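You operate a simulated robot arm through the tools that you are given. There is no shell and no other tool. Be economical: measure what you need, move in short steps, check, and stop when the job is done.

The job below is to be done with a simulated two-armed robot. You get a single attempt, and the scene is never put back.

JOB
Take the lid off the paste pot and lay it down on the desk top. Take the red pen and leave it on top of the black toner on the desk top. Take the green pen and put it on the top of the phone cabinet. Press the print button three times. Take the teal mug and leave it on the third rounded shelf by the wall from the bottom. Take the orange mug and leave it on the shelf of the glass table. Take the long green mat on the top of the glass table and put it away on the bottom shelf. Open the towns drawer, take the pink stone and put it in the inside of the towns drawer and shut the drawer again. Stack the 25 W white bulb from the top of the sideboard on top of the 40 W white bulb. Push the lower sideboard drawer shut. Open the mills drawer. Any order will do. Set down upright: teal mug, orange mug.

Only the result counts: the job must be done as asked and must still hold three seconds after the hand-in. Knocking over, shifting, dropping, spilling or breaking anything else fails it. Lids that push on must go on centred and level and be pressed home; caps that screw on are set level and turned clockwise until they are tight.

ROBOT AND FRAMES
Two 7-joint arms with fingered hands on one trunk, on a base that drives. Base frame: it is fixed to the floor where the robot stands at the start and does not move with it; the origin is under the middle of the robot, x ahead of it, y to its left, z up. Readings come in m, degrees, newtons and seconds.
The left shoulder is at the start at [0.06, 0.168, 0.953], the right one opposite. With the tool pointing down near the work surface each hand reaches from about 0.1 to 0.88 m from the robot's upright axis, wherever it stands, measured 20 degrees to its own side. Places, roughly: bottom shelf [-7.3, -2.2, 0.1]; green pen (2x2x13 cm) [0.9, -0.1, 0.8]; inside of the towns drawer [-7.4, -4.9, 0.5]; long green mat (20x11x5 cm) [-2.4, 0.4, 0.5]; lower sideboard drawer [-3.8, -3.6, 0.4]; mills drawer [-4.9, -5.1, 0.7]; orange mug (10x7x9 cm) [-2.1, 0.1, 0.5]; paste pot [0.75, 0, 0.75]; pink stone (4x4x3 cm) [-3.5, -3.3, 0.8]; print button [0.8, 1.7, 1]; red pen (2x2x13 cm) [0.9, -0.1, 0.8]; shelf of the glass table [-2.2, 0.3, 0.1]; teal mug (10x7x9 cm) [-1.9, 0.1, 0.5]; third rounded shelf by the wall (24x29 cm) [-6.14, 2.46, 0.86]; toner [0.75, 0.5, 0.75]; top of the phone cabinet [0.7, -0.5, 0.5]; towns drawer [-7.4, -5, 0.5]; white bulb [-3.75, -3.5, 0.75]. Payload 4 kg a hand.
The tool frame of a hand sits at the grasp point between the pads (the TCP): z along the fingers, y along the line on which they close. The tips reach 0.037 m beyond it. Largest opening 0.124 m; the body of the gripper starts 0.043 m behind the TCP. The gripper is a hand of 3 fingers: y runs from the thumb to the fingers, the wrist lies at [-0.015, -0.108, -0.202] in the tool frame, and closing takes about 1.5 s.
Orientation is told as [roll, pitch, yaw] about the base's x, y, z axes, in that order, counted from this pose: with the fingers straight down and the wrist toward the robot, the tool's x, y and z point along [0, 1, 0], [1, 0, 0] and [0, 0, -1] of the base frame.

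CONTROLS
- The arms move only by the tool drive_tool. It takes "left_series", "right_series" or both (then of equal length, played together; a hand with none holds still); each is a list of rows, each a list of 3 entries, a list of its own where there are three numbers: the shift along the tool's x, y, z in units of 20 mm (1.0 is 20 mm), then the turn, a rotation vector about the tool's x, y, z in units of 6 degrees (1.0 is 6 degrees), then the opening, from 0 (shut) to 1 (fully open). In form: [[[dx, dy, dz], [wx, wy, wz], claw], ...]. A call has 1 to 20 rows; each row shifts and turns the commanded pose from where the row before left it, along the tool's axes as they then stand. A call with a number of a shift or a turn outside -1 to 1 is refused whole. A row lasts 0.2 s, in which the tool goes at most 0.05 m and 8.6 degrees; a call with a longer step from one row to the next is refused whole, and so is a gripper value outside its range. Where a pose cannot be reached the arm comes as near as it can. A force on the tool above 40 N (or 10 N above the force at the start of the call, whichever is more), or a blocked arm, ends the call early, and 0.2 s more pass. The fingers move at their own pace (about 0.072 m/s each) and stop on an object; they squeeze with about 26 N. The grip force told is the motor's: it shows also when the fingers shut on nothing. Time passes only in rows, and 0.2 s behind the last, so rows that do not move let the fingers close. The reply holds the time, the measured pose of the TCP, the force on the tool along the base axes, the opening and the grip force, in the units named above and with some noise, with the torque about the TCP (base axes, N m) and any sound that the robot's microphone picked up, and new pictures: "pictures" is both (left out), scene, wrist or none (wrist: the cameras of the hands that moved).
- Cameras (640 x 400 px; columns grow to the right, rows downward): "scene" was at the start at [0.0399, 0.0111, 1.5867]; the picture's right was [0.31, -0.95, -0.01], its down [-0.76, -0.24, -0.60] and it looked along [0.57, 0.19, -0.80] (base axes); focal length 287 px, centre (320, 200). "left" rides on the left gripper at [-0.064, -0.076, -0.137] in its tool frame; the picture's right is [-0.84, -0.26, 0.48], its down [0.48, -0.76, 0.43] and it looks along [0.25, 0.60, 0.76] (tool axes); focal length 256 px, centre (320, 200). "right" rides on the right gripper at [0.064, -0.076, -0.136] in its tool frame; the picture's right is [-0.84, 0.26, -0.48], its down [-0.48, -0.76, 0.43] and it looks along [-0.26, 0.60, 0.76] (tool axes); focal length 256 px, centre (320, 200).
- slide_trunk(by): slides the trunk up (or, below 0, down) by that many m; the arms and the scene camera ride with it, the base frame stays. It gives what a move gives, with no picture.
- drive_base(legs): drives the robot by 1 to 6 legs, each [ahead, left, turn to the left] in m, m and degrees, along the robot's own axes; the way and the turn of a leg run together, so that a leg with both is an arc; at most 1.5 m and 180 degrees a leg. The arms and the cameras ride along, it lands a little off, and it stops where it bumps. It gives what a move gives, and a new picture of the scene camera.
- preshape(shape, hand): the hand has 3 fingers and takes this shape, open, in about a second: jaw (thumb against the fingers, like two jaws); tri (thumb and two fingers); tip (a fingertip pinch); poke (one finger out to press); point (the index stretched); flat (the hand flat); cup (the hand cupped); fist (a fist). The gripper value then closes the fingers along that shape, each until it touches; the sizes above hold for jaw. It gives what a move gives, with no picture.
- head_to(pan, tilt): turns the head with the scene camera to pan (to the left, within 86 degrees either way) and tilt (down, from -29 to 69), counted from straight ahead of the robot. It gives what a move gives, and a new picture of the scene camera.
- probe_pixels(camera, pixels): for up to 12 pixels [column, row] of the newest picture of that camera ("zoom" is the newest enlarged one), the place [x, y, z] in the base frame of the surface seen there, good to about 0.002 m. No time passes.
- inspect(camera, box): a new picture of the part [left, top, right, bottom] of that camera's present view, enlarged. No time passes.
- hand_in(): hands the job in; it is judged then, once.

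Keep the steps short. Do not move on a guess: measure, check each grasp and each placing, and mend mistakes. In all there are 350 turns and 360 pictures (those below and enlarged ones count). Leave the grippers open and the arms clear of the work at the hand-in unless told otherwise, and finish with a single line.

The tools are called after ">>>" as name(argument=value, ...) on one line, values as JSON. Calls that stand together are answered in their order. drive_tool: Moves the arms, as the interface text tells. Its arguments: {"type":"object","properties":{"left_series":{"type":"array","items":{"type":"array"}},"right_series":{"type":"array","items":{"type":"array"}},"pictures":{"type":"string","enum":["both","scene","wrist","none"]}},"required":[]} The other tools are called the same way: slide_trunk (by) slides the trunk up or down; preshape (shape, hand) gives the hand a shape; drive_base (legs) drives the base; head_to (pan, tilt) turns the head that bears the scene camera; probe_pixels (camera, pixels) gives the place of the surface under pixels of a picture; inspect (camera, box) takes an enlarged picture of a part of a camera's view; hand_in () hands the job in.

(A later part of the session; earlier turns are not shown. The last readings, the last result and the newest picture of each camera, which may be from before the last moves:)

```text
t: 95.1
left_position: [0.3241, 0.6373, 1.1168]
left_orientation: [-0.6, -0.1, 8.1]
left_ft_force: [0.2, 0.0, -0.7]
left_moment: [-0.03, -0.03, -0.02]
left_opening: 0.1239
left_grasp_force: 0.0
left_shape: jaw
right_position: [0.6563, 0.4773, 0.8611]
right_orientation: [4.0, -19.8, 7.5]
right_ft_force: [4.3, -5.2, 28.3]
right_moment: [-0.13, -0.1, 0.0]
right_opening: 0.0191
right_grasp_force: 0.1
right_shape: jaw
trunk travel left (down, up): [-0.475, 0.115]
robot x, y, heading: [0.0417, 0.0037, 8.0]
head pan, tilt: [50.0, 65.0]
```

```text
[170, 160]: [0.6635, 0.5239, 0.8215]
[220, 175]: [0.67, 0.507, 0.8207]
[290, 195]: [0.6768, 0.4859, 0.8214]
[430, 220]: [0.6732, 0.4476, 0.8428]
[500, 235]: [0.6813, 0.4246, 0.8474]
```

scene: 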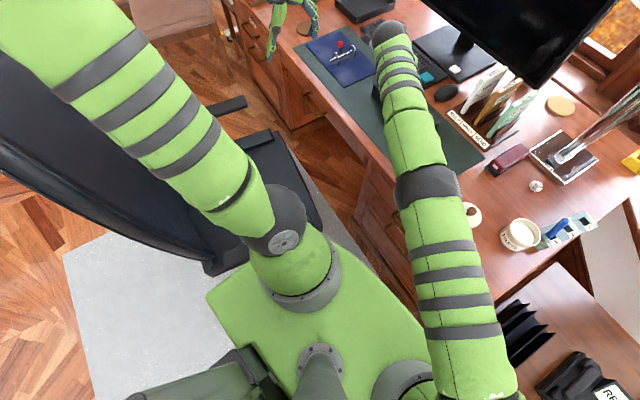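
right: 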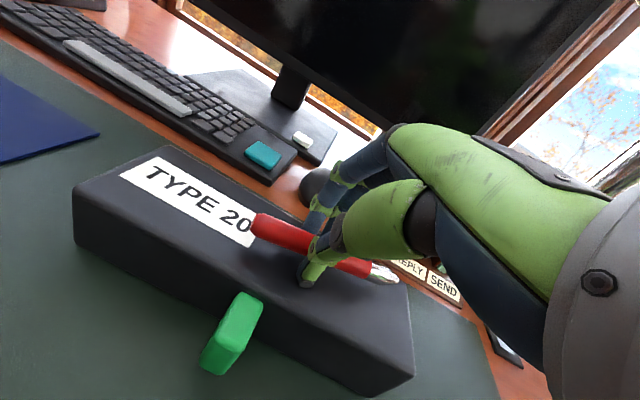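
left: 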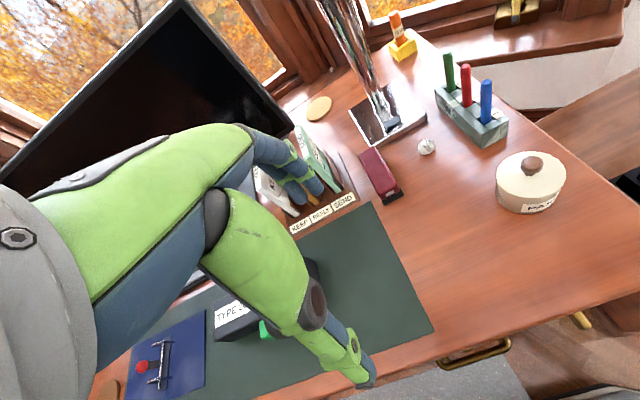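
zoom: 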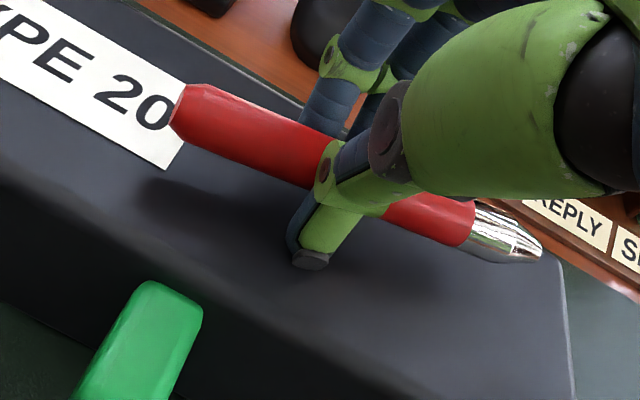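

>>> drive_tool(right_series=[[[0, 0.1, -0.2], [0, 0, 0], 0.25], [[0, 0, 0], [0, 0, 0], 0.25], [[0, 0, 0], [0, 0, 0], 0.3]], pictures="wrist")

>>> inspect(camera="right", box=[200, 180, 420, 340])

>>> probe_pixels(camera="zoom", pixels=[[185, 115], [220, 135], [290, 165], [430, 220], [500, 235]])

```text
t: 95.9
left_position: [0.3242, 0.6389, 1.115]
left_orientation: [-0.5, 0.0, 8.3]
left_ft_force: [-0.5, -0.7, 0.1]
left_moment: [0.01, 0.01, 0.01]
left_opening: 0.1239
left_grasp_force: 0.1
left_shape: jaw
right_position: [0.6564, 0.4781, 0.8638]
right_orientation: [3.9, -19.7, 7.5]
right_ft_force: [4.0, -1.5, 15.9]
right_moment: [0.03, -0.02, -0.05]
right_opening: 0.0287
right_grasp_force: 0.1
right_shape: jaw
trunk travel left (down, up): [-0.475, 0.115]
robot x, y, heading: [0.04, -0.0017, 8.2]
head pan, tilt: [50.0, 65.0]
```

right: 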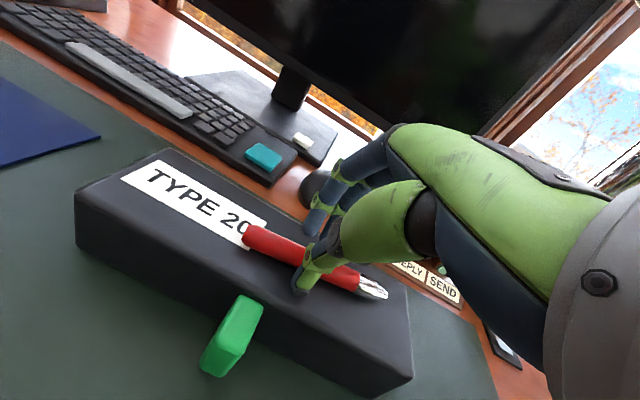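

```text
2.50 times, centred on (310, 260) of right
```

zoom: 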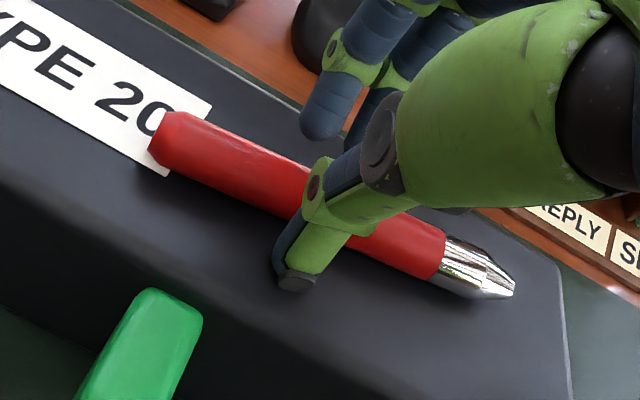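

```text
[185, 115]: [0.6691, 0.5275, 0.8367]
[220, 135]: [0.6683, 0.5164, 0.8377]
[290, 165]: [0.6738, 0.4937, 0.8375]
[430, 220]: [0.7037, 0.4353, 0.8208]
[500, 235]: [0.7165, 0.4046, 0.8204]
```

Pen rests on the toner. I rise straight up, opening a little.

>>> drive_tool(right_series=[[[0.015, 0.08, -0.22], [0, 0, 0], 0.35], [[0.02, 0.12, -0.34], [0, 0, 0], 0.45], [[0.04, 0.2, -0.56], [0, 0, 0], 0.5], [[0.06, 0.33, -0.93], [0, 0, 0], 0.5], [[0.06, 0.33, -0.93], [0, 0, 0], 0.5], [[0.06, 0.33, -0.93], [0, 0, 0], 0.5]], pictures="wrist")

>>> inspect(camera="right", box=[60, 140, 460, 400])

```text
t: 97.3
left_position: [0.3266, 0.6372, 1.1152]
left_orientation: [-0.8, 0.0, 8.2]
left_ft_force: [0.5, -0.8, -0.2]
left_moment: [-0.02, -0.01, 0.02]
left_opening: 0.124
left_grasp_force: 0.1
left_shape: jaw
right_position: [0.6576, 0.4774, 0.9467]
right_orientation: [3.7, -19.8, 7.5]
right_ft_force: [-0.7, -0.7, -0.3]
right_moment: [0.0, -0.06, 0.0]
right_opening: 0.0615
right_grasp_force: 0.1
right_shape: jaw
trunk travel left (down, up): [-0.475, 0.115]
robot x, y, heading: [0.0405, 0.0012, 8.0]
head pan, tilt: [50.0, 65.0]
```

right: 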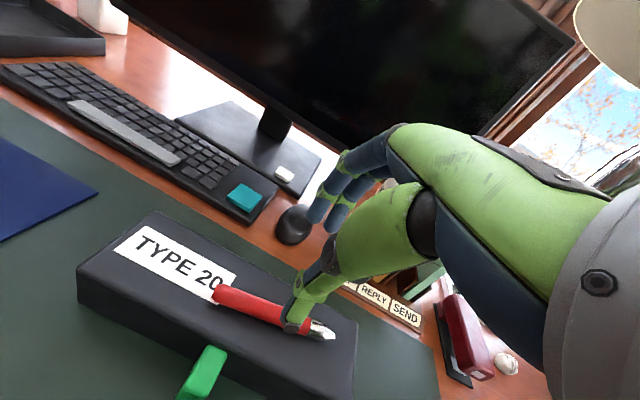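

```text
1.54 times, centred on (260, 270) of right
```

zoom: 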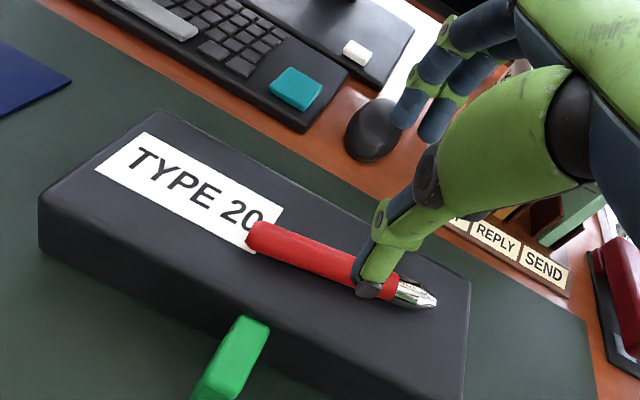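

Red pen is on the toner. Next, return the right hand to the pen holder to check its position; tool straightened, moving right.

>>> drive_tool(right_series=[[[0, -0.3, -0.5], [0.82, -0.163, 0], 0.3], [[0, -0.3, -0.5], [0.82, -0.163, 0], 0.1], [[0, -0.3, 0], [0.82, -0.163, 0], 0], [[0, -0.3, 0], [0.82, -0.163, 0], 0], [[-1, 0, 0], [0, 0, 0], 0], [[-1, 0, 0], [0, 0, 0], 0], [[-1, 0, 0], [0, 0, 0], 0], [[-1, 0, 0], [0, 0, 0], 0], [[-1, 0, 0], [0, 0, 0], 0], [[-1, 0, 0], [0, 0, 0], 0], [[-1, 0, 0], [0, 0, 0], 0], [[-1, 0, 0], [0, 0, 0], 0], [[-1, 0, 0], [0, 0, 0], 0], [[-1, 0, 0], [0, 0, 0], 0], [[-1, 0, 0], [0, 0, 0], 0], [[-1, 0, 0], [0, 0, 0], 0], [[-1, 0, 0], [0, 0, 0], 0], [[-1, 0, 0], [0, 0, 0], 0], [[-1, 0, 0], [0, 0, 0], 0], [[-1, 0, 0], [0, 0, 0], 0]], pictures="none")

>>> head_to(pan=-8, tilt=50)

>>> inspect(camera="scene", box=[250, 100, 410, 240])

```text
t: 101.5
left_position: [0.3257, 0.637, 1.1169]
left_orientation: [-0.7, 0.0, 8.2]
left_ft_force: [-0.5, -0.1, -0.3]
left_moment: [0.01, 0.01, 0.01]
left_opening: 0.1239
left_grasp_force: 0.2
left_shape: jaw
right_position: [0.6717, 0.1526, 0.9607]
right_orientation: [-0.3, 0.1, 8.1]
right_ft_force: [1.0, 0.6, 0.5]
right_moment: [0.03, -0.03, 0.01]
right_opening: 0.0
right_grasp_force: 26.7
right_shape: jaw
right hand out of reach, approached as far as the arm can: row 4
trunk travel left (down, up): [-0.475, 0.115]
robot x, y, heading: [0.039, 0.0034, 8.1]
head pan, tilt: [50.0, 65.0]
```

```text
t: 102.8
left_position: [0.3261, 0.638, 1.1159]
left_orientation: [-0.7, 0.0, 8.2]
left_ft_force: [0.7, -0.3, 0.4]
left_moment: [0.01, -0.04, 0.03]
left_opening: 0.1238
left_grasp_force: 0.0
left_shape: jaw
right_position: [0.6723, 0.1538, 0.9614]
right_orientation: [-0.3, 0.1, 8.3]
right_ft_force: [0.3, 0.1, -0.2]
right_moment: [0.03, 0.0, -0.01]
right_opening: 0.0001
right_grasp_force: 26.0
right_shape: jaw
trunk travel left (down, up): [-0.475, 0.115]
robot x, y, heading: [0.0382, 0.0022, 8.0]
head pan, tilt: [-8.0, 50.0]
```

scene: 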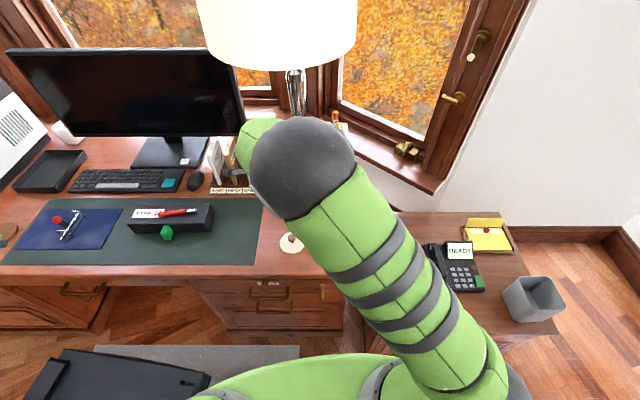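

```text
2.86 times, centred on (330, 170) of scene
```

zoom: 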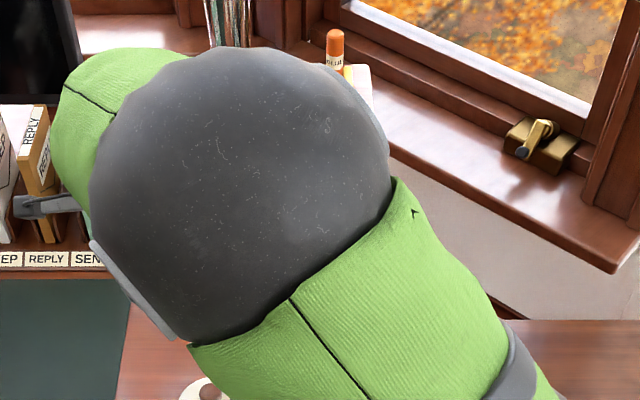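

>>> drive_tool(right_series=[[[-0.9, 0.3, 0], [0, 0, 0], 0], [[-0.9, 0.3, 0], [0, 0, 0], 0], [[-0.9, 0.3, 0], [0, 0, 0], 0], [[-0.9, 0.3, 0], [0, 0, 0], 0]], pictures="wrist")

```text
t: 103.8
left_position: [0.3262, 0.6387, 1.1152]
left_orientation: [-0.7, 0.0, 8.2]
left_ft_force: [-0.6, -0.2, 0.1]
left_moment: [0.02, 0.01, 0.01]
left_opening: 0.1239
left_grasp_force: 0.0
left_shape: jaw
right_position: [0.705, 0.0861, 0.9611]
right_orientation: [-0.4, -0.2, 8.2]
right_ft_force: [0.5, 0.6, -0.5]
right_moment: [-0.03, -0.02, 0.02]
right_opening: 0.0
right_grasp_force: 25.9
right_shape: jaw
trunk travel left (down, up): [-0.475, 0.115]
robot x, y, heading: [0.0363, 0.0001, 7.9]
head pan, tilt: [-8.0, 50.0]
```

right: 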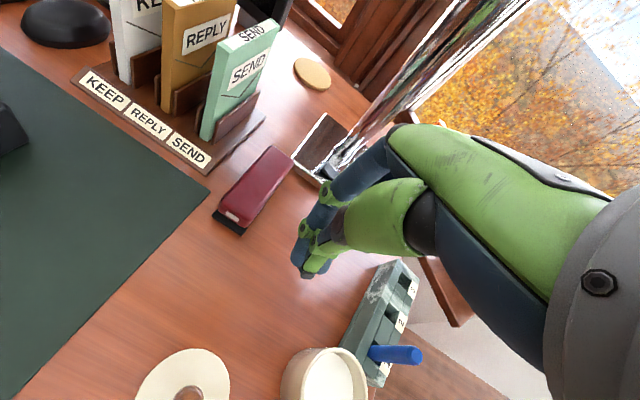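

>>> inspect(camera="right", box=[320, 240, 440, 400])

>>> probe_pixels(camera="right", pixels=[[378, 265], [345, 340], [365, 300], [416, 282], [378, 385], [415, 355], [380, 263], [385, 335]])

```text
2.50 times, centred on (380, 320) of right
```

zoom: 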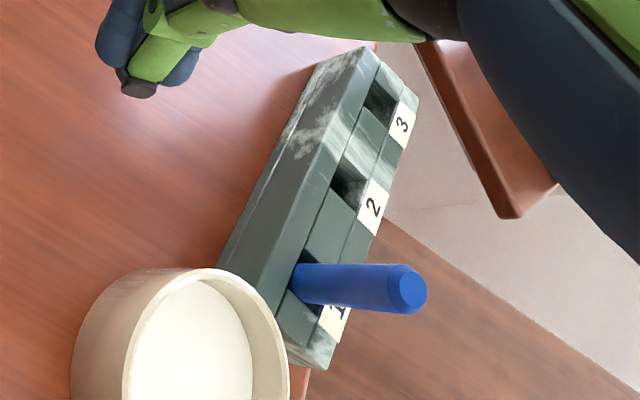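

```text
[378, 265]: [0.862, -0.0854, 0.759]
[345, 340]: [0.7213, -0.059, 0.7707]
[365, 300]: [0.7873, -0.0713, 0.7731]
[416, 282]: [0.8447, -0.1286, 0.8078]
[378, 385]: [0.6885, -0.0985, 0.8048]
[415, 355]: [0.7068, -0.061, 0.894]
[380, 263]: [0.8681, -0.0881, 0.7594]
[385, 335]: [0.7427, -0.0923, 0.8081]
```

>>> probe_pixels(camera="zoom", pixels=[[190, 275], [275, 340], [365, 50], [222, 262], [330, 365], [410, 290], [415, 95], [340, 130]])

>>> probe_pixels(camera="right", pixels=[[187, 385], [150, 380], [325, 350], [360, 375], [240, 215], [205, 190]])

```text
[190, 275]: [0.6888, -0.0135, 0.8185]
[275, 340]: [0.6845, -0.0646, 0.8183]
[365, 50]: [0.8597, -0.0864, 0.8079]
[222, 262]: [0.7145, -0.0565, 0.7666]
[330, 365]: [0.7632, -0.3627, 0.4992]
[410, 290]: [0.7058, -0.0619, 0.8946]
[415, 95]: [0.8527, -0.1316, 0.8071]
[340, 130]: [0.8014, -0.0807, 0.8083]
```

```text
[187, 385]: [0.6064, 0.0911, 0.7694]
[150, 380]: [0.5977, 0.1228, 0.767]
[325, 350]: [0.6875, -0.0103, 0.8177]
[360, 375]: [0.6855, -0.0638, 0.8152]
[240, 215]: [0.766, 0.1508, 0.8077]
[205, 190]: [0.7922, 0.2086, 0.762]
```

The holder (with blue pen) was dragged: it's now ~8 cm toward −x and 3.5 cm toward −y. I'll grip the holder across its width and put it back. First, turn the hand to yaw ~90 above.

>>> drive_tool(right_series=[[[0, 0, -0.3], [0, 0, -0.98], 0.4], [[0, 0, -0.3], [0, 0, -0.98], 0.5], [[0, 0, -0.3], [0, 0, -0.98], 0.6], [[0, 0, -0.3], [0, 0, -0.98], 0.65], [[0, 0, -0.3], [0, 0, -0.98], 0.65], [[0, 0, -0.3], [0, 0, -0.98], 0.65], [[0, 0, 0], [0, 0, -0.98], 0.65], [[0, 0, 0], [0, 0, -0.98], 0.65], [[0, 0, 0], [0, 0, -0.98], 0.65], [[0, 0, 0], [0, 0, -0.98], 0.65], [[0, 0, 0], [0, 0, -0.98], 0.65], [[0, 0, 0], [0, 0, -0.98], 0.65], [[0, 0, 0], [0, 0, -0.5], 0.65]], pictures="wrist")

```text
t: 106.6
left_position: [0.325, 0.639, 1.1162]
left_orientation: [-0.7, 0.0, 8.2]
left_ft_force: [0.5, -0.5, -0.9]
left_moment: [0.05, 0.01, -0.02]
left_opening: 0.1238
left_grasp_force: 0.0
left_shape: jaw
right_position: [0.7061, 0.0857, 0.9984]
right_orientation: [-0.1, 0.0, 81.8]
right_ft_force: [-0.1, -0.6, -1.0]
right_moment: [0.05, -0.04, 0.01]
right_opening: 0.0801
right_grasp_force: 0.0
right_shape: jaw
trunk travel left (down, up): [-0.475, 0.115]
robot x, y, heading: [0.0391, 0.0063, 8.1]
head pan, tilt: [-8.0, 50.0]
```

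right: 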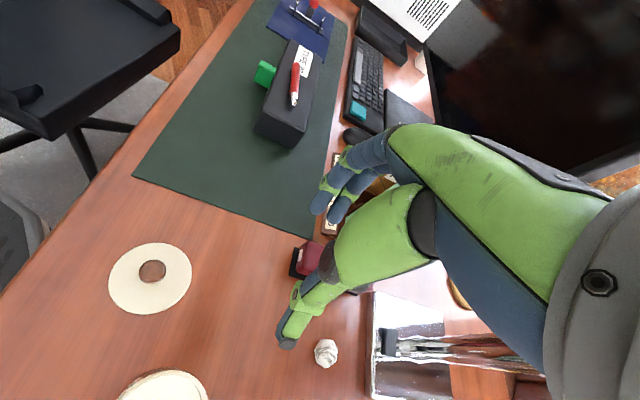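

>>> drive_tool(right_series=[[[-0.81, -0.95, 0.2], [0, 0, 0], 0.65], [[-0.81, -0.95, 0.2], [0, 0, 0], 0.65], [[-0.81, -0.95, 0.2], [0, 0, 0], 0.65], [[-0.81, -0.95, 0.2], [0, 0, 0], 0.65], [[-0.81, -0.95, 0.2], [0, 0, 0], 0.65], [[-0.81, -0.95, 0.2], [0, 0, 0], 0.65], [[-0.81, -0.95, 0.2], [0, 0, 0], 0.65], [[-0.81, -0.95, 0.2], [0, 0, 0], 0.65], [[-0.81, -0.95, 0.2], [0, 0, 0], 0.65], [[0, 0, 0], [0, -0.83, 0], 0.65], [[0, 0, 0], [0, -0.83, 0], 0.65], [[0, 0, 0], [0, -0.83, 0], 0.65], [[0, 0, 0], [0, -0.83, 0], 0.65], [[0, 0, 0], [0, -0.83, 0], 0.65], [[0, 0, 0], [0, 0, 0], 0.65]], pictures="both")

```text
t: 109.8
left_position: [0.325, 0.6387, 1.1155]
left_orientation: [-0.7, -0.1, 8.2]
left_ft_force: [-0.1, 0.0, 0.0]
left_moment: [0.01, 0.02, 0.03]
left_opening: 0.1238
left_grasp_force: 0.0
left_shape: jaw
right_position: [0.8271, -0.1054, 0.9633]
right_orientation: [-25.1, 0.2, 81.7]
right_ft_force: [-0.1, 0.4, -0.3]
right_moment: [0.0, 0.01, 0.01]
right_opening: 0.0799
right_grasp_force: 0.1
right_shape: jaw
trunk travel left (down, up): [-0.475, 0.115]
robot x, y, heading: [0.038, 0.005, 7.9]
head pan, tilt: [-8.0, 50.0]
```

scene: 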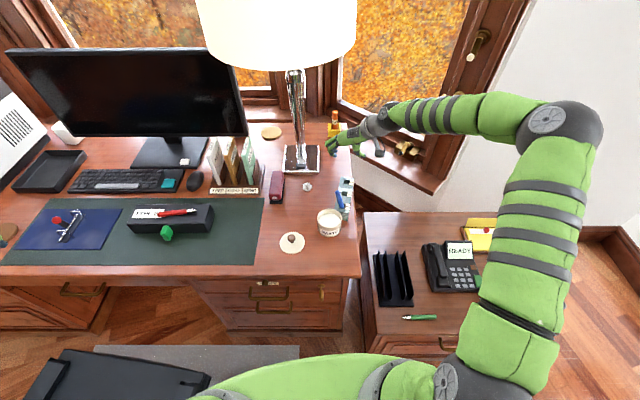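
right: 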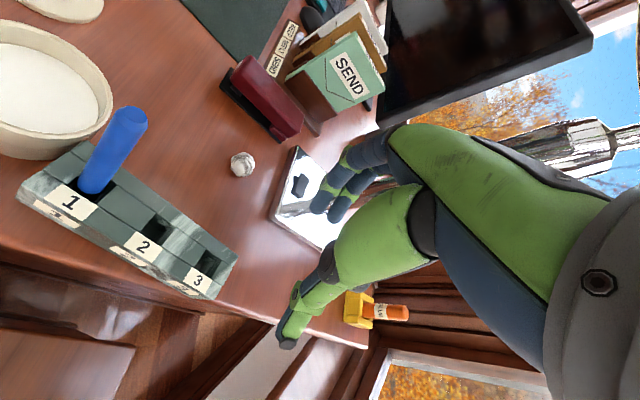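

>>> probe_pixels(camera="right", pixels=[[235, 255], [210, 297], [75, 145], [20, 195], [140, 115], [90, 180], [160, 225], [130, 245], [210, 262], [190, 320]])

>>> inspect(camera="right", box=[0, 80, 320, 360])

```text
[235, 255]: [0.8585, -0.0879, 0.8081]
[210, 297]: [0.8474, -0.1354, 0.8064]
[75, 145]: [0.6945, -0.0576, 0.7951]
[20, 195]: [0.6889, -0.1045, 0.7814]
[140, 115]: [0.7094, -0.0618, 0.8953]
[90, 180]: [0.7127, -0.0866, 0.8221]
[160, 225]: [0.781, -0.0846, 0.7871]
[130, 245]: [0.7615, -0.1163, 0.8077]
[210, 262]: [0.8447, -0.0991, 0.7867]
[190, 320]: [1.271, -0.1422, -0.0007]
```

```text
1.43 times, centred on (160, 220) of right
```

zoom: 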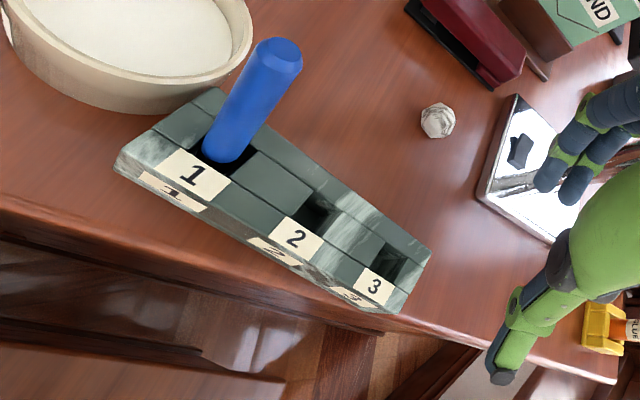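

>>> drive_tool(right_series=[[[0.43, 0, 0.925], [0, 0, 0], 0.65], [[0.43, 0, 0.925], [0, 0, 0], 0.65], [[0.43, 0, 0.925], [0, 0, 0], 0.65], [[0.43, 0, 0.925], [0, 0, 0], 0.65], [[0.43, 0, 0.925], [0, 0, 0], 0.65], [[0.43, 0, 0.925], [0, 0, 0], 0.65], [[0, 0, 0], [0, 0, 0], 0.65]], pictures="wrist")

>>> inspect(camera="right", box=[120, 140, 400, 360])

```text
t: 111.4
left_position: [0.3258, 0.6371, 1.1147]
left_orientation: [-0.7, 0.0, 8.3]
left_ft_force: [0.0, -0.4, -0.5]
left_moment: [0.01, 0.01, 0.0]
left_opening: 0.1241
left_grasp_force: 0.0
left_shape: jaw
right_position: [0.8255, -0.1068, 0.8412]
right_orientation: [-25.0, 0.2, 81.7]
right_ft_force: [0.2, -0.1, 0.2]
right_moment: [0.01, -0.01, -0.01]
right_opening: 0.0803
right_grasp_force: 0.0
right_shape: jaw
trunk travel left (down, up): [-0.475, 0.115]
robot x, y, heading: [0.0418, 0.0011, 8.0]
head pan, tilt: [-8.0, 50.0]
```

right: 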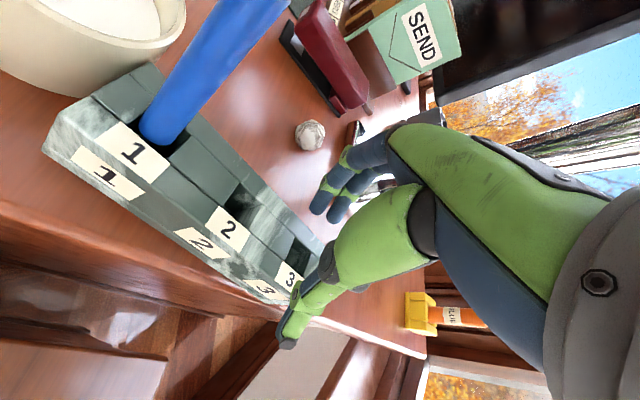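

```text
1.82 times, centred on (260, 250) of right
```

zoom: 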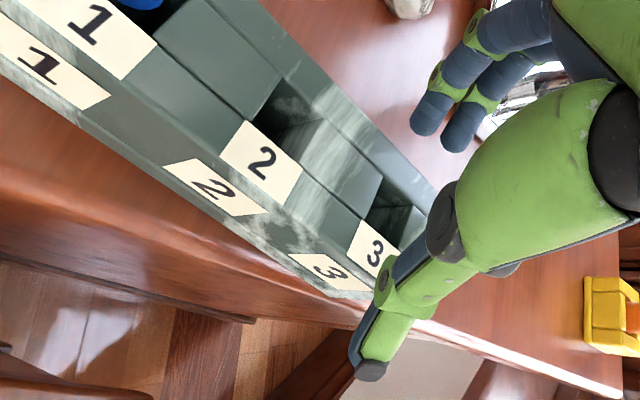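

>>> drive_tool(right_series=[[[0.43, 0, 0.925], [0, 0, 0], 0.65], [[0.43, 0, 0.925], [0, 0, 0], 0.65], [[0, 0, 0], [0, 0, 0], 0.65]], pictures="none")

>>> inspect(camera="right", box=[120, 100, 440, 360])

```text
t: 112.2
left_position: [0.3249, 0.6387, 1.1155]
left_orientation: [-0.7, 0.0, 8.1]
left_ft_force: [-0.1, -0.1, 1.0]
left_moment: [0.03, 0.0, 0.0]
left_opening: 0.1238
left_grasp_force: 0.0
left_shape: jaw
right_position: [0.8256, -0.1071, 0.8014]
right_orientation: [-25.1, 0.1, 81.6]
right_ft_force: [-1.9, -6.6, 10.4]
right_moment: [-0.17, 0.1, 0.05]
right_opening: 0.0829
right_grasp_force: 0.0
right_shape: jaw
trunk travel left (down, up): [-0.475, 0.115]
robot x, y, heading: [0.0393, 0.0016, 7.9]
head pan, tilt: [-8.0, 50.0]
```

```text
1.54 times, centred on (280, 230) of right
```

zoom: 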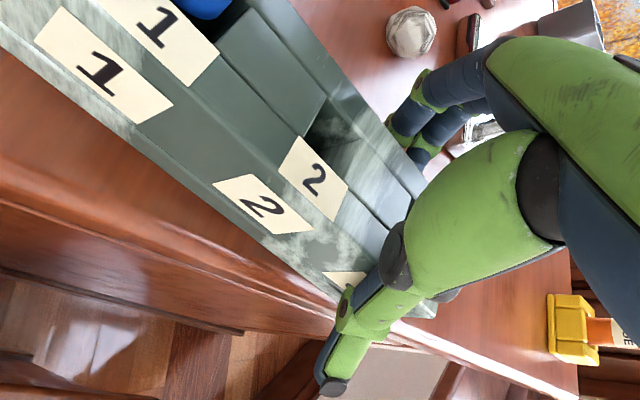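

>>> drive_tool(right_series=[[[-0.15, 0, -0.32], [0, 0, 0], 0.65], [[0, 0, 0], [0, 0, 0], 0.5], [[0, 0, 0], [0, 0, 0], 0.35], [[0, 0, 0], [0, 0, 0], 0.2], [[0, 0, 0], [0, 0, 0], 0], [[0, 0, 0], [0, 0, 0], 0], [[0, 0, 0], [0, 0, 0], 0]], pictures="wrist")

>>> inspect(camera="right", box=[120, 100, 440, 360])

```text
t: 113.8
left_position: [0.3253, 0.6384, 1.1144]
left_orientation: [-0.7, -0.1, 8.2]
left_ft_force: [-0.3, -0.7, 0.2]
left_moment: [0.03, 0.0, -0.02]
left_opening: 0.1236
left_grasp_force: 0.1
left_shape: jaw
right_position: [0.826, -0.1042, 0.8064]
right_orientation: [-25.0, 0.3, 81.6]
right_ft_force: [-2.9, -0.5, 5.6]
right_moment: [0.45, 0.07, 0.41]
right_opening: 0.0613
right_grasp_force: 26.0
right_shape: jaw
trunk travel left (down, up): [-0.475, 0.115]
robot x, y, heading: [0.0397, -0.0005, 8.1]
head pan, tilt: [-8.0, 50.0]
```

right: 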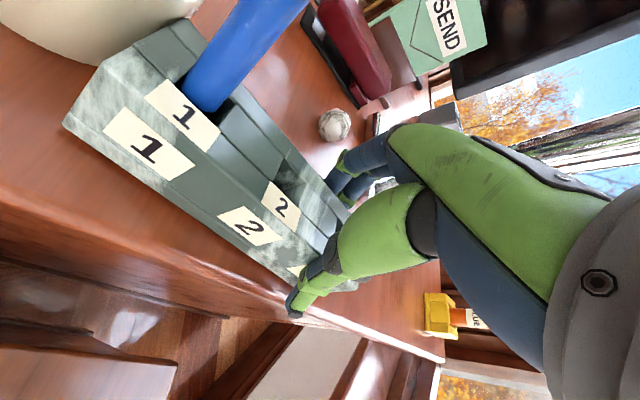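

```text
1.54 times, centred on (280, 230) of right
```

zoom: 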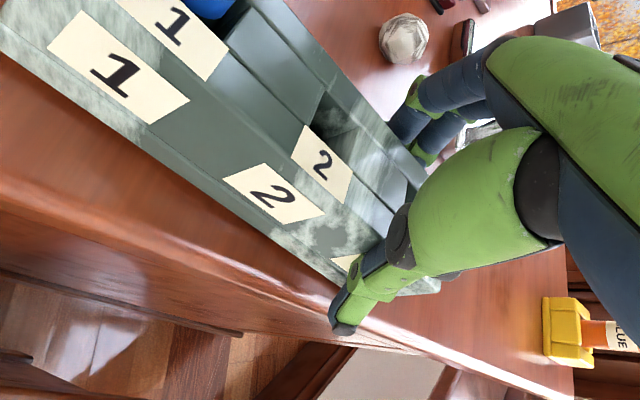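

Holder gripped. I lift 5 mm, rotate 9° back, then shift (+0.082,+0.041).

>>> drive_tool(right_series=[[[-0.13, 0, -0.27], [0, 0, 0], 0], [[0, 0, 0], [-0.21, 0, -0.45], 0], [[0, 0, 0], [-0.21, 0, -0.45], 0], [[0, 0, 0], [-0.21, 0, -0.45], 0], [[-0.74, 0.41, 0.345], [0, 0, 0], 0], [[-0.74, 0.41, 0.345], [0, 0, 0], 0], [[-0.74, 0.41, 0.345], [0, 0, 0], 0], [[-0.74, 0.41, 0.345], [0, 0, 0], 0], [[-0.74, 0.41, 0.345], [0, 0, 0], 0], [[0, 0, 0], [0, 0, 0], 0]], pictures="wrist")

>>> probe_pixels(camera="right", pixels=[[320, 200]])

```text
t: 116.0
left_position: [0.3263, 0.6382, 1.115]
left_orientation: [-0.7, 0.1, 8.1]
left_ft_force: [0.8, 0.6, -0.1]
left_moment: [-0.03, 0.0, -0.01]
left_opening: 0.1238
left_grasp_force: 0.1
left_shape: jaw
right_position: [0.9058, -0.0627, 0.8121]
right_orientation: [-25.0, 0.2, 90.7]
right_ft_force: [-2.1, -1.1, -5.6]
right_moment: [-0.05, 0.01, 0.12]
right_opening: 0.0592
right_grasp_force: 26.2
right_shape: jaw
trunk travel left (down, up): [-0.475, 0.115]
robot x, y, heading: [0.0409, 0.009, 8.2]
head pan, tilt: [-8.0, 50.0]
```

right: 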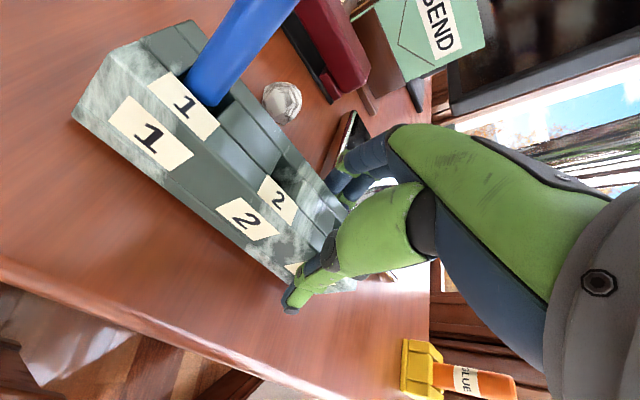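

```text
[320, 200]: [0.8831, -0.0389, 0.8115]
```

>>> drive_tool(right_series=[[[0.06, 0, 0.14], [0, 0, 0], 0], [[0.06, 0, 0.14], [0, 0, 0], 0], [[0, 0, 0], [0, 0, 0], 0]], pictures="wrist")

>>> inspect(camera="right", box=[40, 0, 400, 340])

>>> probe_pixels(camera="right", pixels=[[192, 22], [112, 52], [72, 115], [310, 180], [220, 240], [285, 285], [150, 40]])

```text
t: 116.8
left_position: [0.3258, 0.6379, 1.1159]
left_orientation: [-0.6, 0.0, 8.1]
left_ft_force: [0.3, 0.3, -0.2]
left_moment: [0.01, 0.01, 0.0]
left_opening: 0.1237
left_grasp_force: 0.1
left_shape: jaw
right_position: [0.9066, -0.0645, 0.8074]
right_orientation: [-25.0, 0.2, 90.5]
right_ft_force: [-1.9, -3.0, 3.3]
right_moment: [0.19, 0.03, 0.21]
right_opening: 0.0594
right_grasp_force: 26.2
right_shape: jaw
trunk travel left (down, up): [-0.475, 0.115]
robot x, y, heading: [0.0422, 0.0001, 7.9]
head pan, tilt: [-8.0, 50.0]
```

right: 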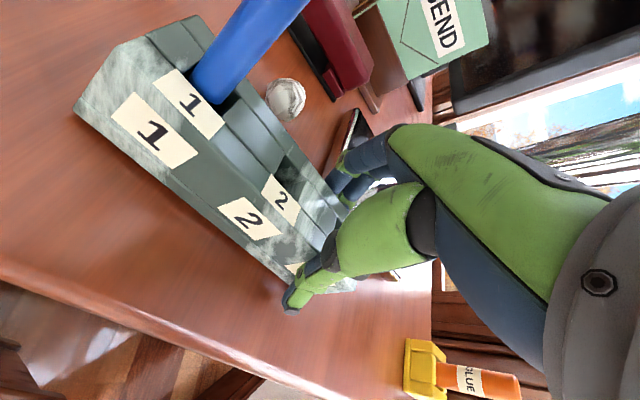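

```text
1.18 times, centred on (220, 170) of right
```

zoom: 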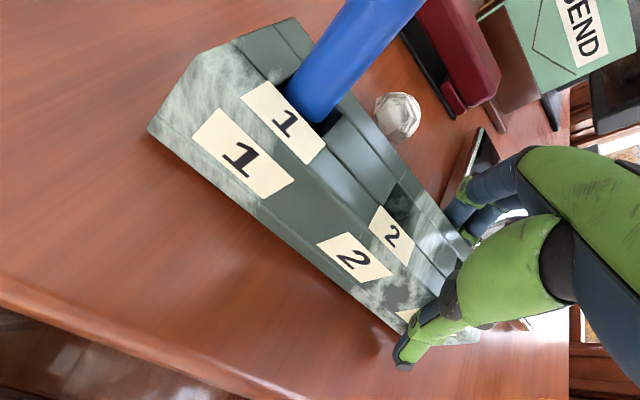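

```text
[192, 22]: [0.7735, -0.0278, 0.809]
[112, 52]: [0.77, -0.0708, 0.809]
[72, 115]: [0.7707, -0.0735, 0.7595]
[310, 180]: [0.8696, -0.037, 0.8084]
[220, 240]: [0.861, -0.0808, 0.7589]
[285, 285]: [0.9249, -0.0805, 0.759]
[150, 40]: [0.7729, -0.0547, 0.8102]
```

Nearly right; a further +3.3° rotation, then release.

>>> drive_tool(right_series=[[[-0.05, 0, -0.1], [0, 0, 0], 0], [[0, 0, 0], [-0.233, 0, -0.5], 0], [[0.05, 0, 0.1], [0, 0, 0], 0], [[0, 0, 0], [0, 0, 0], 0]], pictures="wrist")

>>> probe_pixels(camera="right", pixels=[[192, 22], [200, 30], [112, 50], [310, 180], [250, 110]])

```text
t: 117.8
left_position: [0.3258, 0.638, 1.1154]
left_orientation: [-0.7, 0.0, 8.2]
left_ft_force: [-0.4, 0.1, -0.9]
left_moment: [-0.01, 0.02, -0.01]
left_opening: 0.124
left_grasp_force: 0.1
left_shape: jaw
right_position: [0.9069, -0.0648, 0.8066]
right_orientation: [-25.0, 0.2, 94.0]
right_ft_force: [2.1, -0.3, 2.8]
right_moment: [0.31, -0.12, -0.15]
right_opening: 0.0598
right_grasp_force: 26.3
right_shape: jaw
trunk travel left (down, up): [-0.475, 0.115]
robot x, y, heading: [0.0423, 0.0015, 8.1]
head pan, tilt: [-8.0, 50.0]
```

right: 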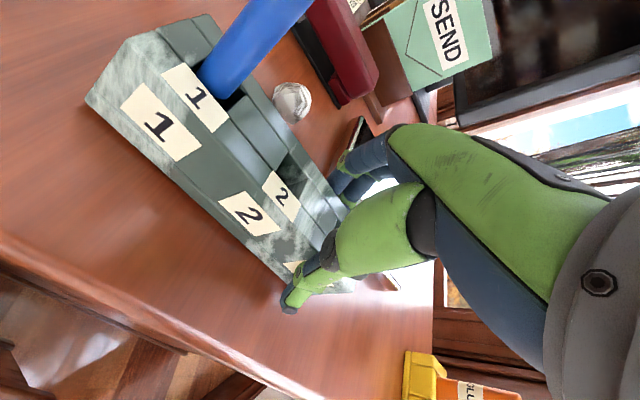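

```text
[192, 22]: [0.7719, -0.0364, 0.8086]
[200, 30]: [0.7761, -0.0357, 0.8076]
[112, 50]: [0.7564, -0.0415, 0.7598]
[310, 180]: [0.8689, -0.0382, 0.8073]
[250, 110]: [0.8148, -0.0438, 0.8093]
```

>>> drive_tool(right_series=[[[0, 0, 0], [0, 0, 0], 0.55], [[0, 0, 0], [0, 0, 0], 0.62], [[0, 0, 0], [0, 0, 0], 0.65], [[-0.2, 0, -0.45], [0, 0, 0], 0.65], [[-0.43, 0, -0.925], [0, 0, 0], 0.65], [[-0.43, 0, -0.925], [0, 0, 0], 0.65], [[-0.43, 0, -0.925], [0, 0, 0], 0.65], [[-0.43, 0, -0.925], [0, 0, 0], 0.65], [[-0.43, -0.8, -0.925], [0, 0, 0], 0.65], [[-0.2, -1, -0.4], [0, 0, 0], 0.65], [[0, -1, 0], [0, 0, 0], 0.65], [[0, -1, 0], [0, 0, 0], 0.65], [[0, -1, 0], [0, 0, 0], 0.65], [[0, -1, 0], [0, 0, 0], 0.65], [[0, -1, 0], [0, 0, 0], 0.65]], pictures="both")

>>> inspect(camera="scene", box=[230, 100, 390, 260])

```text
t: 121.0
left_position: [0.3263, 0.6388, 1.1148]
left_orientation: [-0.7, 0.1, 8.2]
left_ft_force: [-0.9, -0.1, 0.9]
left_moment: [0.03, -0.01, 0.0]
left_opening: 0.1239
left_grasp_force: 0.1
left_shape: jaw
right_position: [0.9165, -0.199, 0.9288]
right_orientation: [-24.9, 0.1, 94.0]
right_ft_force: [0.4, 0.1, 0.4]
right_moment: [-0.03, -0.02, 0.01]
right_opening: 0.0802
right_grasp_force: 0.0
right_shape: jaw
trunk travel left (down, up): [-0.475, 0.115]
robot x, y, heading: [0.0366, 0.005, 8.0]
head pan, tilt: [-8.0, 50.0]
```

scene: 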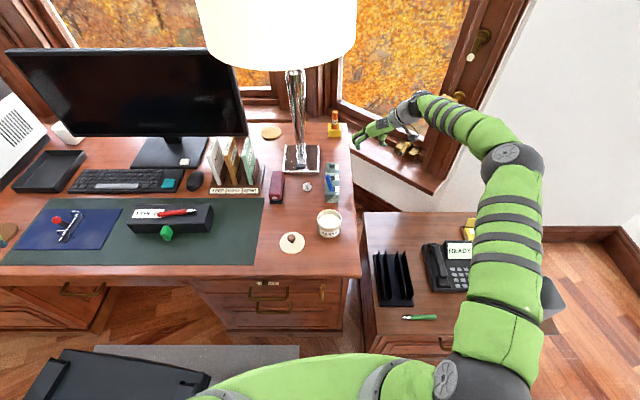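
right: 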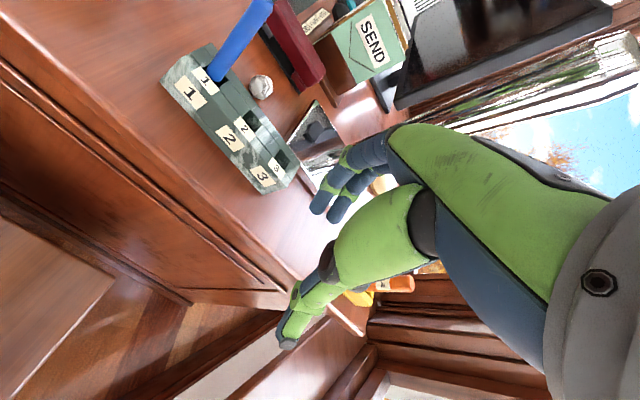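

```text
2.50 times, centred on (310, 180) of scene
```

zoom: 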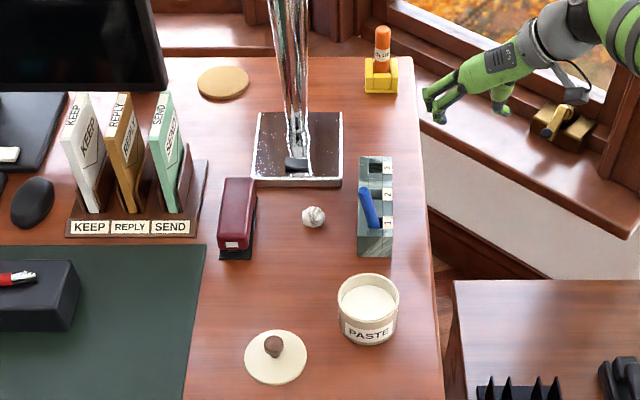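

Holder restored. Now I untilt and yaw the right hand back before driving.

>>> drive_tool(right_series=[[[0, 0, -0.5], [0, 0.83, 0], 0.6], [[0, 0, -0.5], [0, 0.83, 0], 0.6], [[0, 0, -0.5], [0, 0.83, 0], 0.6], [[0, 0, -0.5], [0, 0.83, 0], 0.6], [[0, 0, -0.5], [0, 0.83, 0], 0.6], [[0.5, 0, 0], [0, 0, 1], 0.6], [[0.5, 0, 0], [0, 0, 1], 0.6], [[0.5, 0, 0], [0, 0, 1], 0.6], [[0.5, 0, 0], [0, 0, 1], 0.6], [[0, 0, 0], [0, 0, 1], 0.6], [[0, 0, 0], [0, 0, 1], 0.6], [[0, 0, 0], [0, 0, 1], 0.6], [[0, 0, 0], [0, 0, 1], 0.6], [[0, 0, 0], [0, 0, 1], 0.6], [[0, 0, 0], [0, 0, 1], 0.6], [[0, 0, 0], [0, 0, 1], 0.6], [[0, 0, 0], [0, 0, 1], 0.6], [[0, 0, 0], [0, 0, 1], 0.6], [[0, 0, 0], [0, 0, 1], 0.6], [[0, 0, 0], [0, 0, 0.5], 0.6]], pictures="none")

>>> head_to(pan=70, tilt=40)

```text
t: 125.2
left_position: [0.3253, 0.6384, 1.1152]
left_orientation: [-0.8, 0.0, 8.2]
left_ft_force: [0.2, -0.1, -0.2]
left_moment: [0.0, 0.02, 0.0]
left_opening: 0.1239
left_grasp_force: 0.0
left_shape: jaw
right_position: [0.8382, -0.1943, 0.9737]
right_orientation: [-0.2, -0.1, 6.9]
right_ft_force: [-0.1, 0.3, 0.1]
right_moment: [0.02, -0.03, 0.03]
right_opening: 0.0744
right_grasp_force: 0.1
right_shape: jaw
right hand out of reach, approached as far as the arm can: row 4, 5
trunk travel left (down, up): [-0.475, 0.115]
robot x, y, heading: [0.0409, -0.0012, 8.2]
head pan, tilt: [-8.0, 50.0]
```

```text
t: 126.7
left_position: [0.3262, 0.6378, 1.1148]
left_orientation: [-0.7, 0.0, 8.2]
left_ft_force: [0.0, -0.9, -0.4]
left_moment: [0.0, 0.01, 0.02]
left_opening: 0.1238
left_grasp_force: 0.2
left_shape: jaw
right_position: [0.8369, -0.1942, 0.9729]
right_orientation: [-0.3, -0.1, 7.0]
right_ft_force: [-0.1, 0.3, -0.1]
right_moment: [0.0, 0.0, 0.02]
right_opening: 0.0743
right_grasp_force: 0.1
right_shape: jaw
trunk travel left (down, up): [-0.475, 0.115]
robot x, y, heading: [0.0406, 0.0023, 8.0]
head pan, tilt: [70.0, 40.0]
```

scene: 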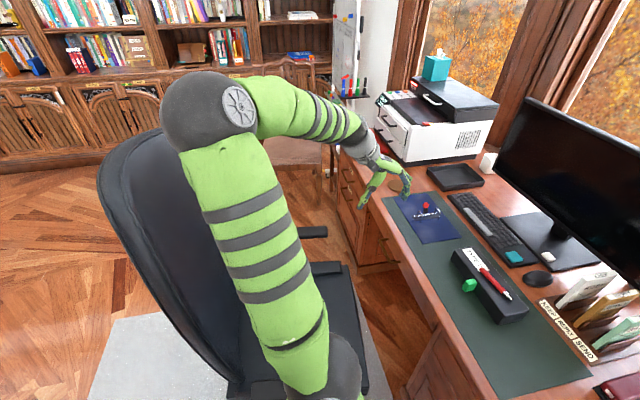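

>>> probe_pixels(camera="scene", pixels=[[110, 180], [140, 150], [130, 250], [200, 330], [320, 230], [330, 265], [360, 350], [120, 350], [60, 200], [300, 160], [425, 95], [400, 150]])

>>> inspect(camera="scene", box=[320, 40, 520, 200])

```text
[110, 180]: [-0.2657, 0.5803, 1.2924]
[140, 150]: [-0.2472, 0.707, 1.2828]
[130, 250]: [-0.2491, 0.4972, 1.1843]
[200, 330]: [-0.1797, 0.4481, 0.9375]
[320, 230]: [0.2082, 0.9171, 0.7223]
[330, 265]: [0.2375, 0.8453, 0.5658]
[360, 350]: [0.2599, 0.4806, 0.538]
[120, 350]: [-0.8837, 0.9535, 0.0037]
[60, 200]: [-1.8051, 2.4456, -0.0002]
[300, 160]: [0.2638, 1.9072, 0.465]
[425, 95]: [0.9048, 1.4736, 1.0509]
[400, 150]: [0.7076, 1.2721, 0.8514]
```

```text
2.50 times, centred on (420, 120) of scene
```

zoom: 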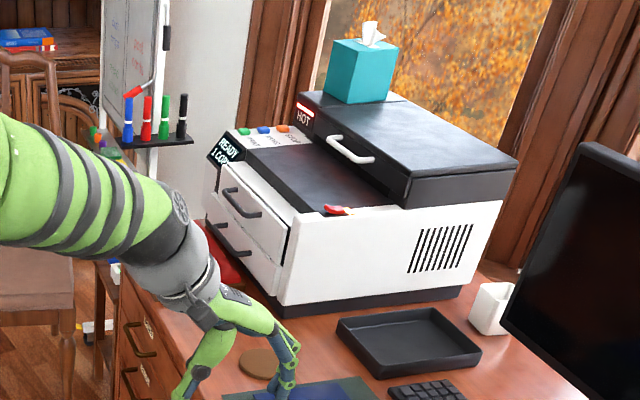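

Chair sits at left (y 0.44–0.95, x −0.27…0.3). Before backing out I bring the left arm forward and in, and retract the right.

>>> drive_tool(left_series=[[[-1, 0.7, 0], [0, 0, 0], 0.8], [[-1, 0.7, 0], [0, 0, 0], 0.8], [[-1, 0.7, 0], [0, 0, 0], 0.8], [[-1, 0.7, 0], [0, 0, 0], 0.8], [[-1, 0.7, 0], [0, 0, 0], 0.8], [[-1, 0.7, 0], [0, 0, 0], 0.8], [[-1, 0.7, 0], [0, 0, 0], 0.8], [[-1, 0.7, 0], [0, 0, 0], 0.8], [[-1, 0.7, 0], [0, 0, 0], 0.8], [[-1, 0.7, 0], [0, 0, 0], 0.8], [[-1, 0.7, 0], [0, 0, 0], 0.8], [[-1, 0.7, 0], [0, 0, 0], 0.8], [[-1, 0.7, 0], [0, 0, 0], 0.8], [[-1, 0.7, 0], [0, 0, 0], 0.8], [[-1, 0.7, 0], [0, 0, 0], 0.8], [[-1, 0.7, 0], [0, 0, 0], 0.8], [[-1, 0.7, 0], [0, 0, 0], 0.8], [[-1, 0.7, 0], [0, 0, 0], 0.8], [[-1, 0.7, 0], [0, 0, 0], 0.8], [[-1, 0.7, 0], [0, 0, 0], 0.8]], right_series=[[[0, -0.8, -0.1], [0, 0, 0], 0.6], [[0, -0.8, -0.1], [0, 0, 0], 0.6], [[0, -0.8, -0.1], [0, 0, 0], 0.6], [[0, -0.8, -0.1], [0, 0, 0], 0.6], [[0, -0.8, -0.1], [0, 0, 0], 0.6], [[0, -0.8, -0.1], [0, 0, 0], 0.6], [[0, -0.8, -0.1], [0, 0, 0], 0.6], [[0, -0.8, -0.1], [0, 0, 0], 0.6], [[0, -0.8, -0.1], [0, 0, 0], 0.6], [[0, -0.8, -0.1], [0, 0, 0], 0.6], [[0, -0.8, -0.1], [0, 0, 0], 0.6], [[0, -0.8, -0.1], [0, 0, 0], 0.6], [[0, -0.8, -0.1], [0, 0, 0], 0.6], [[0, -0.8, -0.1], [0, 0, 0], 0.6], [[0, -0.8, -0.1], [0, 0, 0], 0.6], [[0, -0.8, -0.1], [0, 0, 0], 0.6], [[0, -0.8, -0.1], [0, 0, 0], 0.6], [[0, -0.8, -0.1], [0, 0, 0], 0.6], [[0, -0.8, -0.1], [0, 0, 0], 0.6], [[0, -0.8, -0.1], [0, 0, 0], 0.6]], pictures="scene")

```text
t: 130.9
left_position: [0.6592, 0.2818, 1.1197]
left_orientation: [-0.7, -0.1, 8.1]
left_ft_force: [0.4, -0.2, -0.6]
left_moment: [-0.01, 0.02, 0.02]
left_opening: 0.0997
left_grasp_force: 0.0
left_shape: jaw
right_position: [0.5195, -0.2334, 1.012]
right_orientation: [-0.2, 0.1, 7.0]
right_ft_force: [0.0, 0.5, -0.2]
right_moment: [0.01, 0.01, -0.02]
right_opening: 0.0745
right_grasp_force: 0.0
right_shape: jaw
trunk travel left (down, up): [-0.475, 0.115]
robot x, y, heading: [0.0402, 0.0029, 8.1]
head pan, tilt: [70.0, 40.0]
```

scene: 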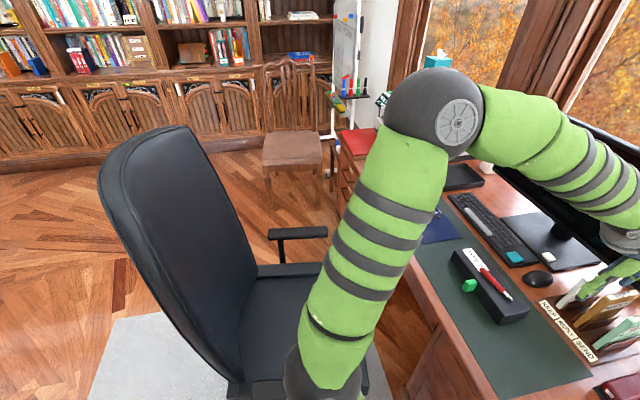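

>>> probe_pixels(camera="scene", pixels=[[400, 120], [430, 150], [380, 230], [340, 330], [440, 100], [150, 140], [200, 150], [270, 160], [310, 170], [320, 190]])

```text
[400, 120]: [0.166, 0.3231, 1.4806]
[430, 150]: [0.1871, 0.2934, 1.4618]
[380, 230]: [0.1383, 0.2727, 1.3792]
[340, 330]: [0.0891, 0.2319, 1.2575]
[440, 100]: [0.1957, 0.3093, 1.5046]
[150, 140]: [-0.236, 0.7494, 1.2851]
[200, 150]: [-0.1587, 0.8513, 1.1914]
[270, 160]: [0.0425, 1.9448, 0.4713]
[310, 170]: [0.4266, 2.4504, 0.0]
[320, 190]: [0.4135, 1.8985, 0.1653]
```

Elbow is high (z 1.5) and inside the chair line, so backing out is clear. I back up 1 m and straighten.

>>> drive_base(legs=[[-0.3, 0, 0], [-0.7, 0, -8]])

```text
t: 136.4
left_position: [-0.3037, 0.1041, 1.1179]
left_orientation: [-0.8, 0.1, 0.3]
left_ft_force: [-0.1, 0.5, -0.4]
left_moment: [0.03, 0.01, 0.02]
left_opening: 0.0998
left_grasp_force: 0.1
left_shape: jaw
right_position: [-0.5141, -0.39, 1.0125]
right_orientation: [-0.3, -0.1, -0.8]
right_ft_force: [0.0, 0.9, -0.1]
right_moment: [0.04, -0.01, 0.02]
right_opening: 0.0747
right_grasp_force: 0.1
right_shape: jaw
trunk travel left (down, up): [-0.475, 0.115]
robot x, y, heading: [-0.9547, -0.0924, 0.3]
head pan, tilt: [70.0, 40.0]
```

scene: 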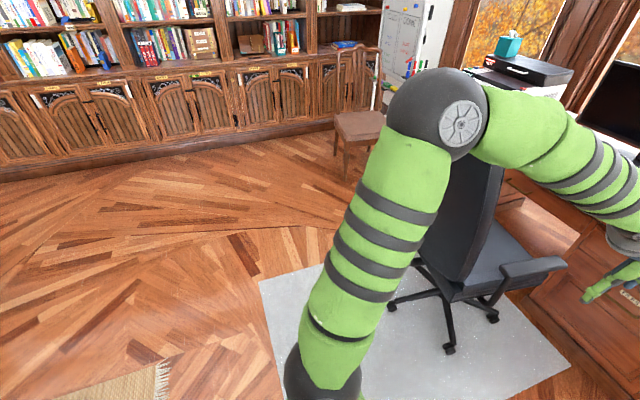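

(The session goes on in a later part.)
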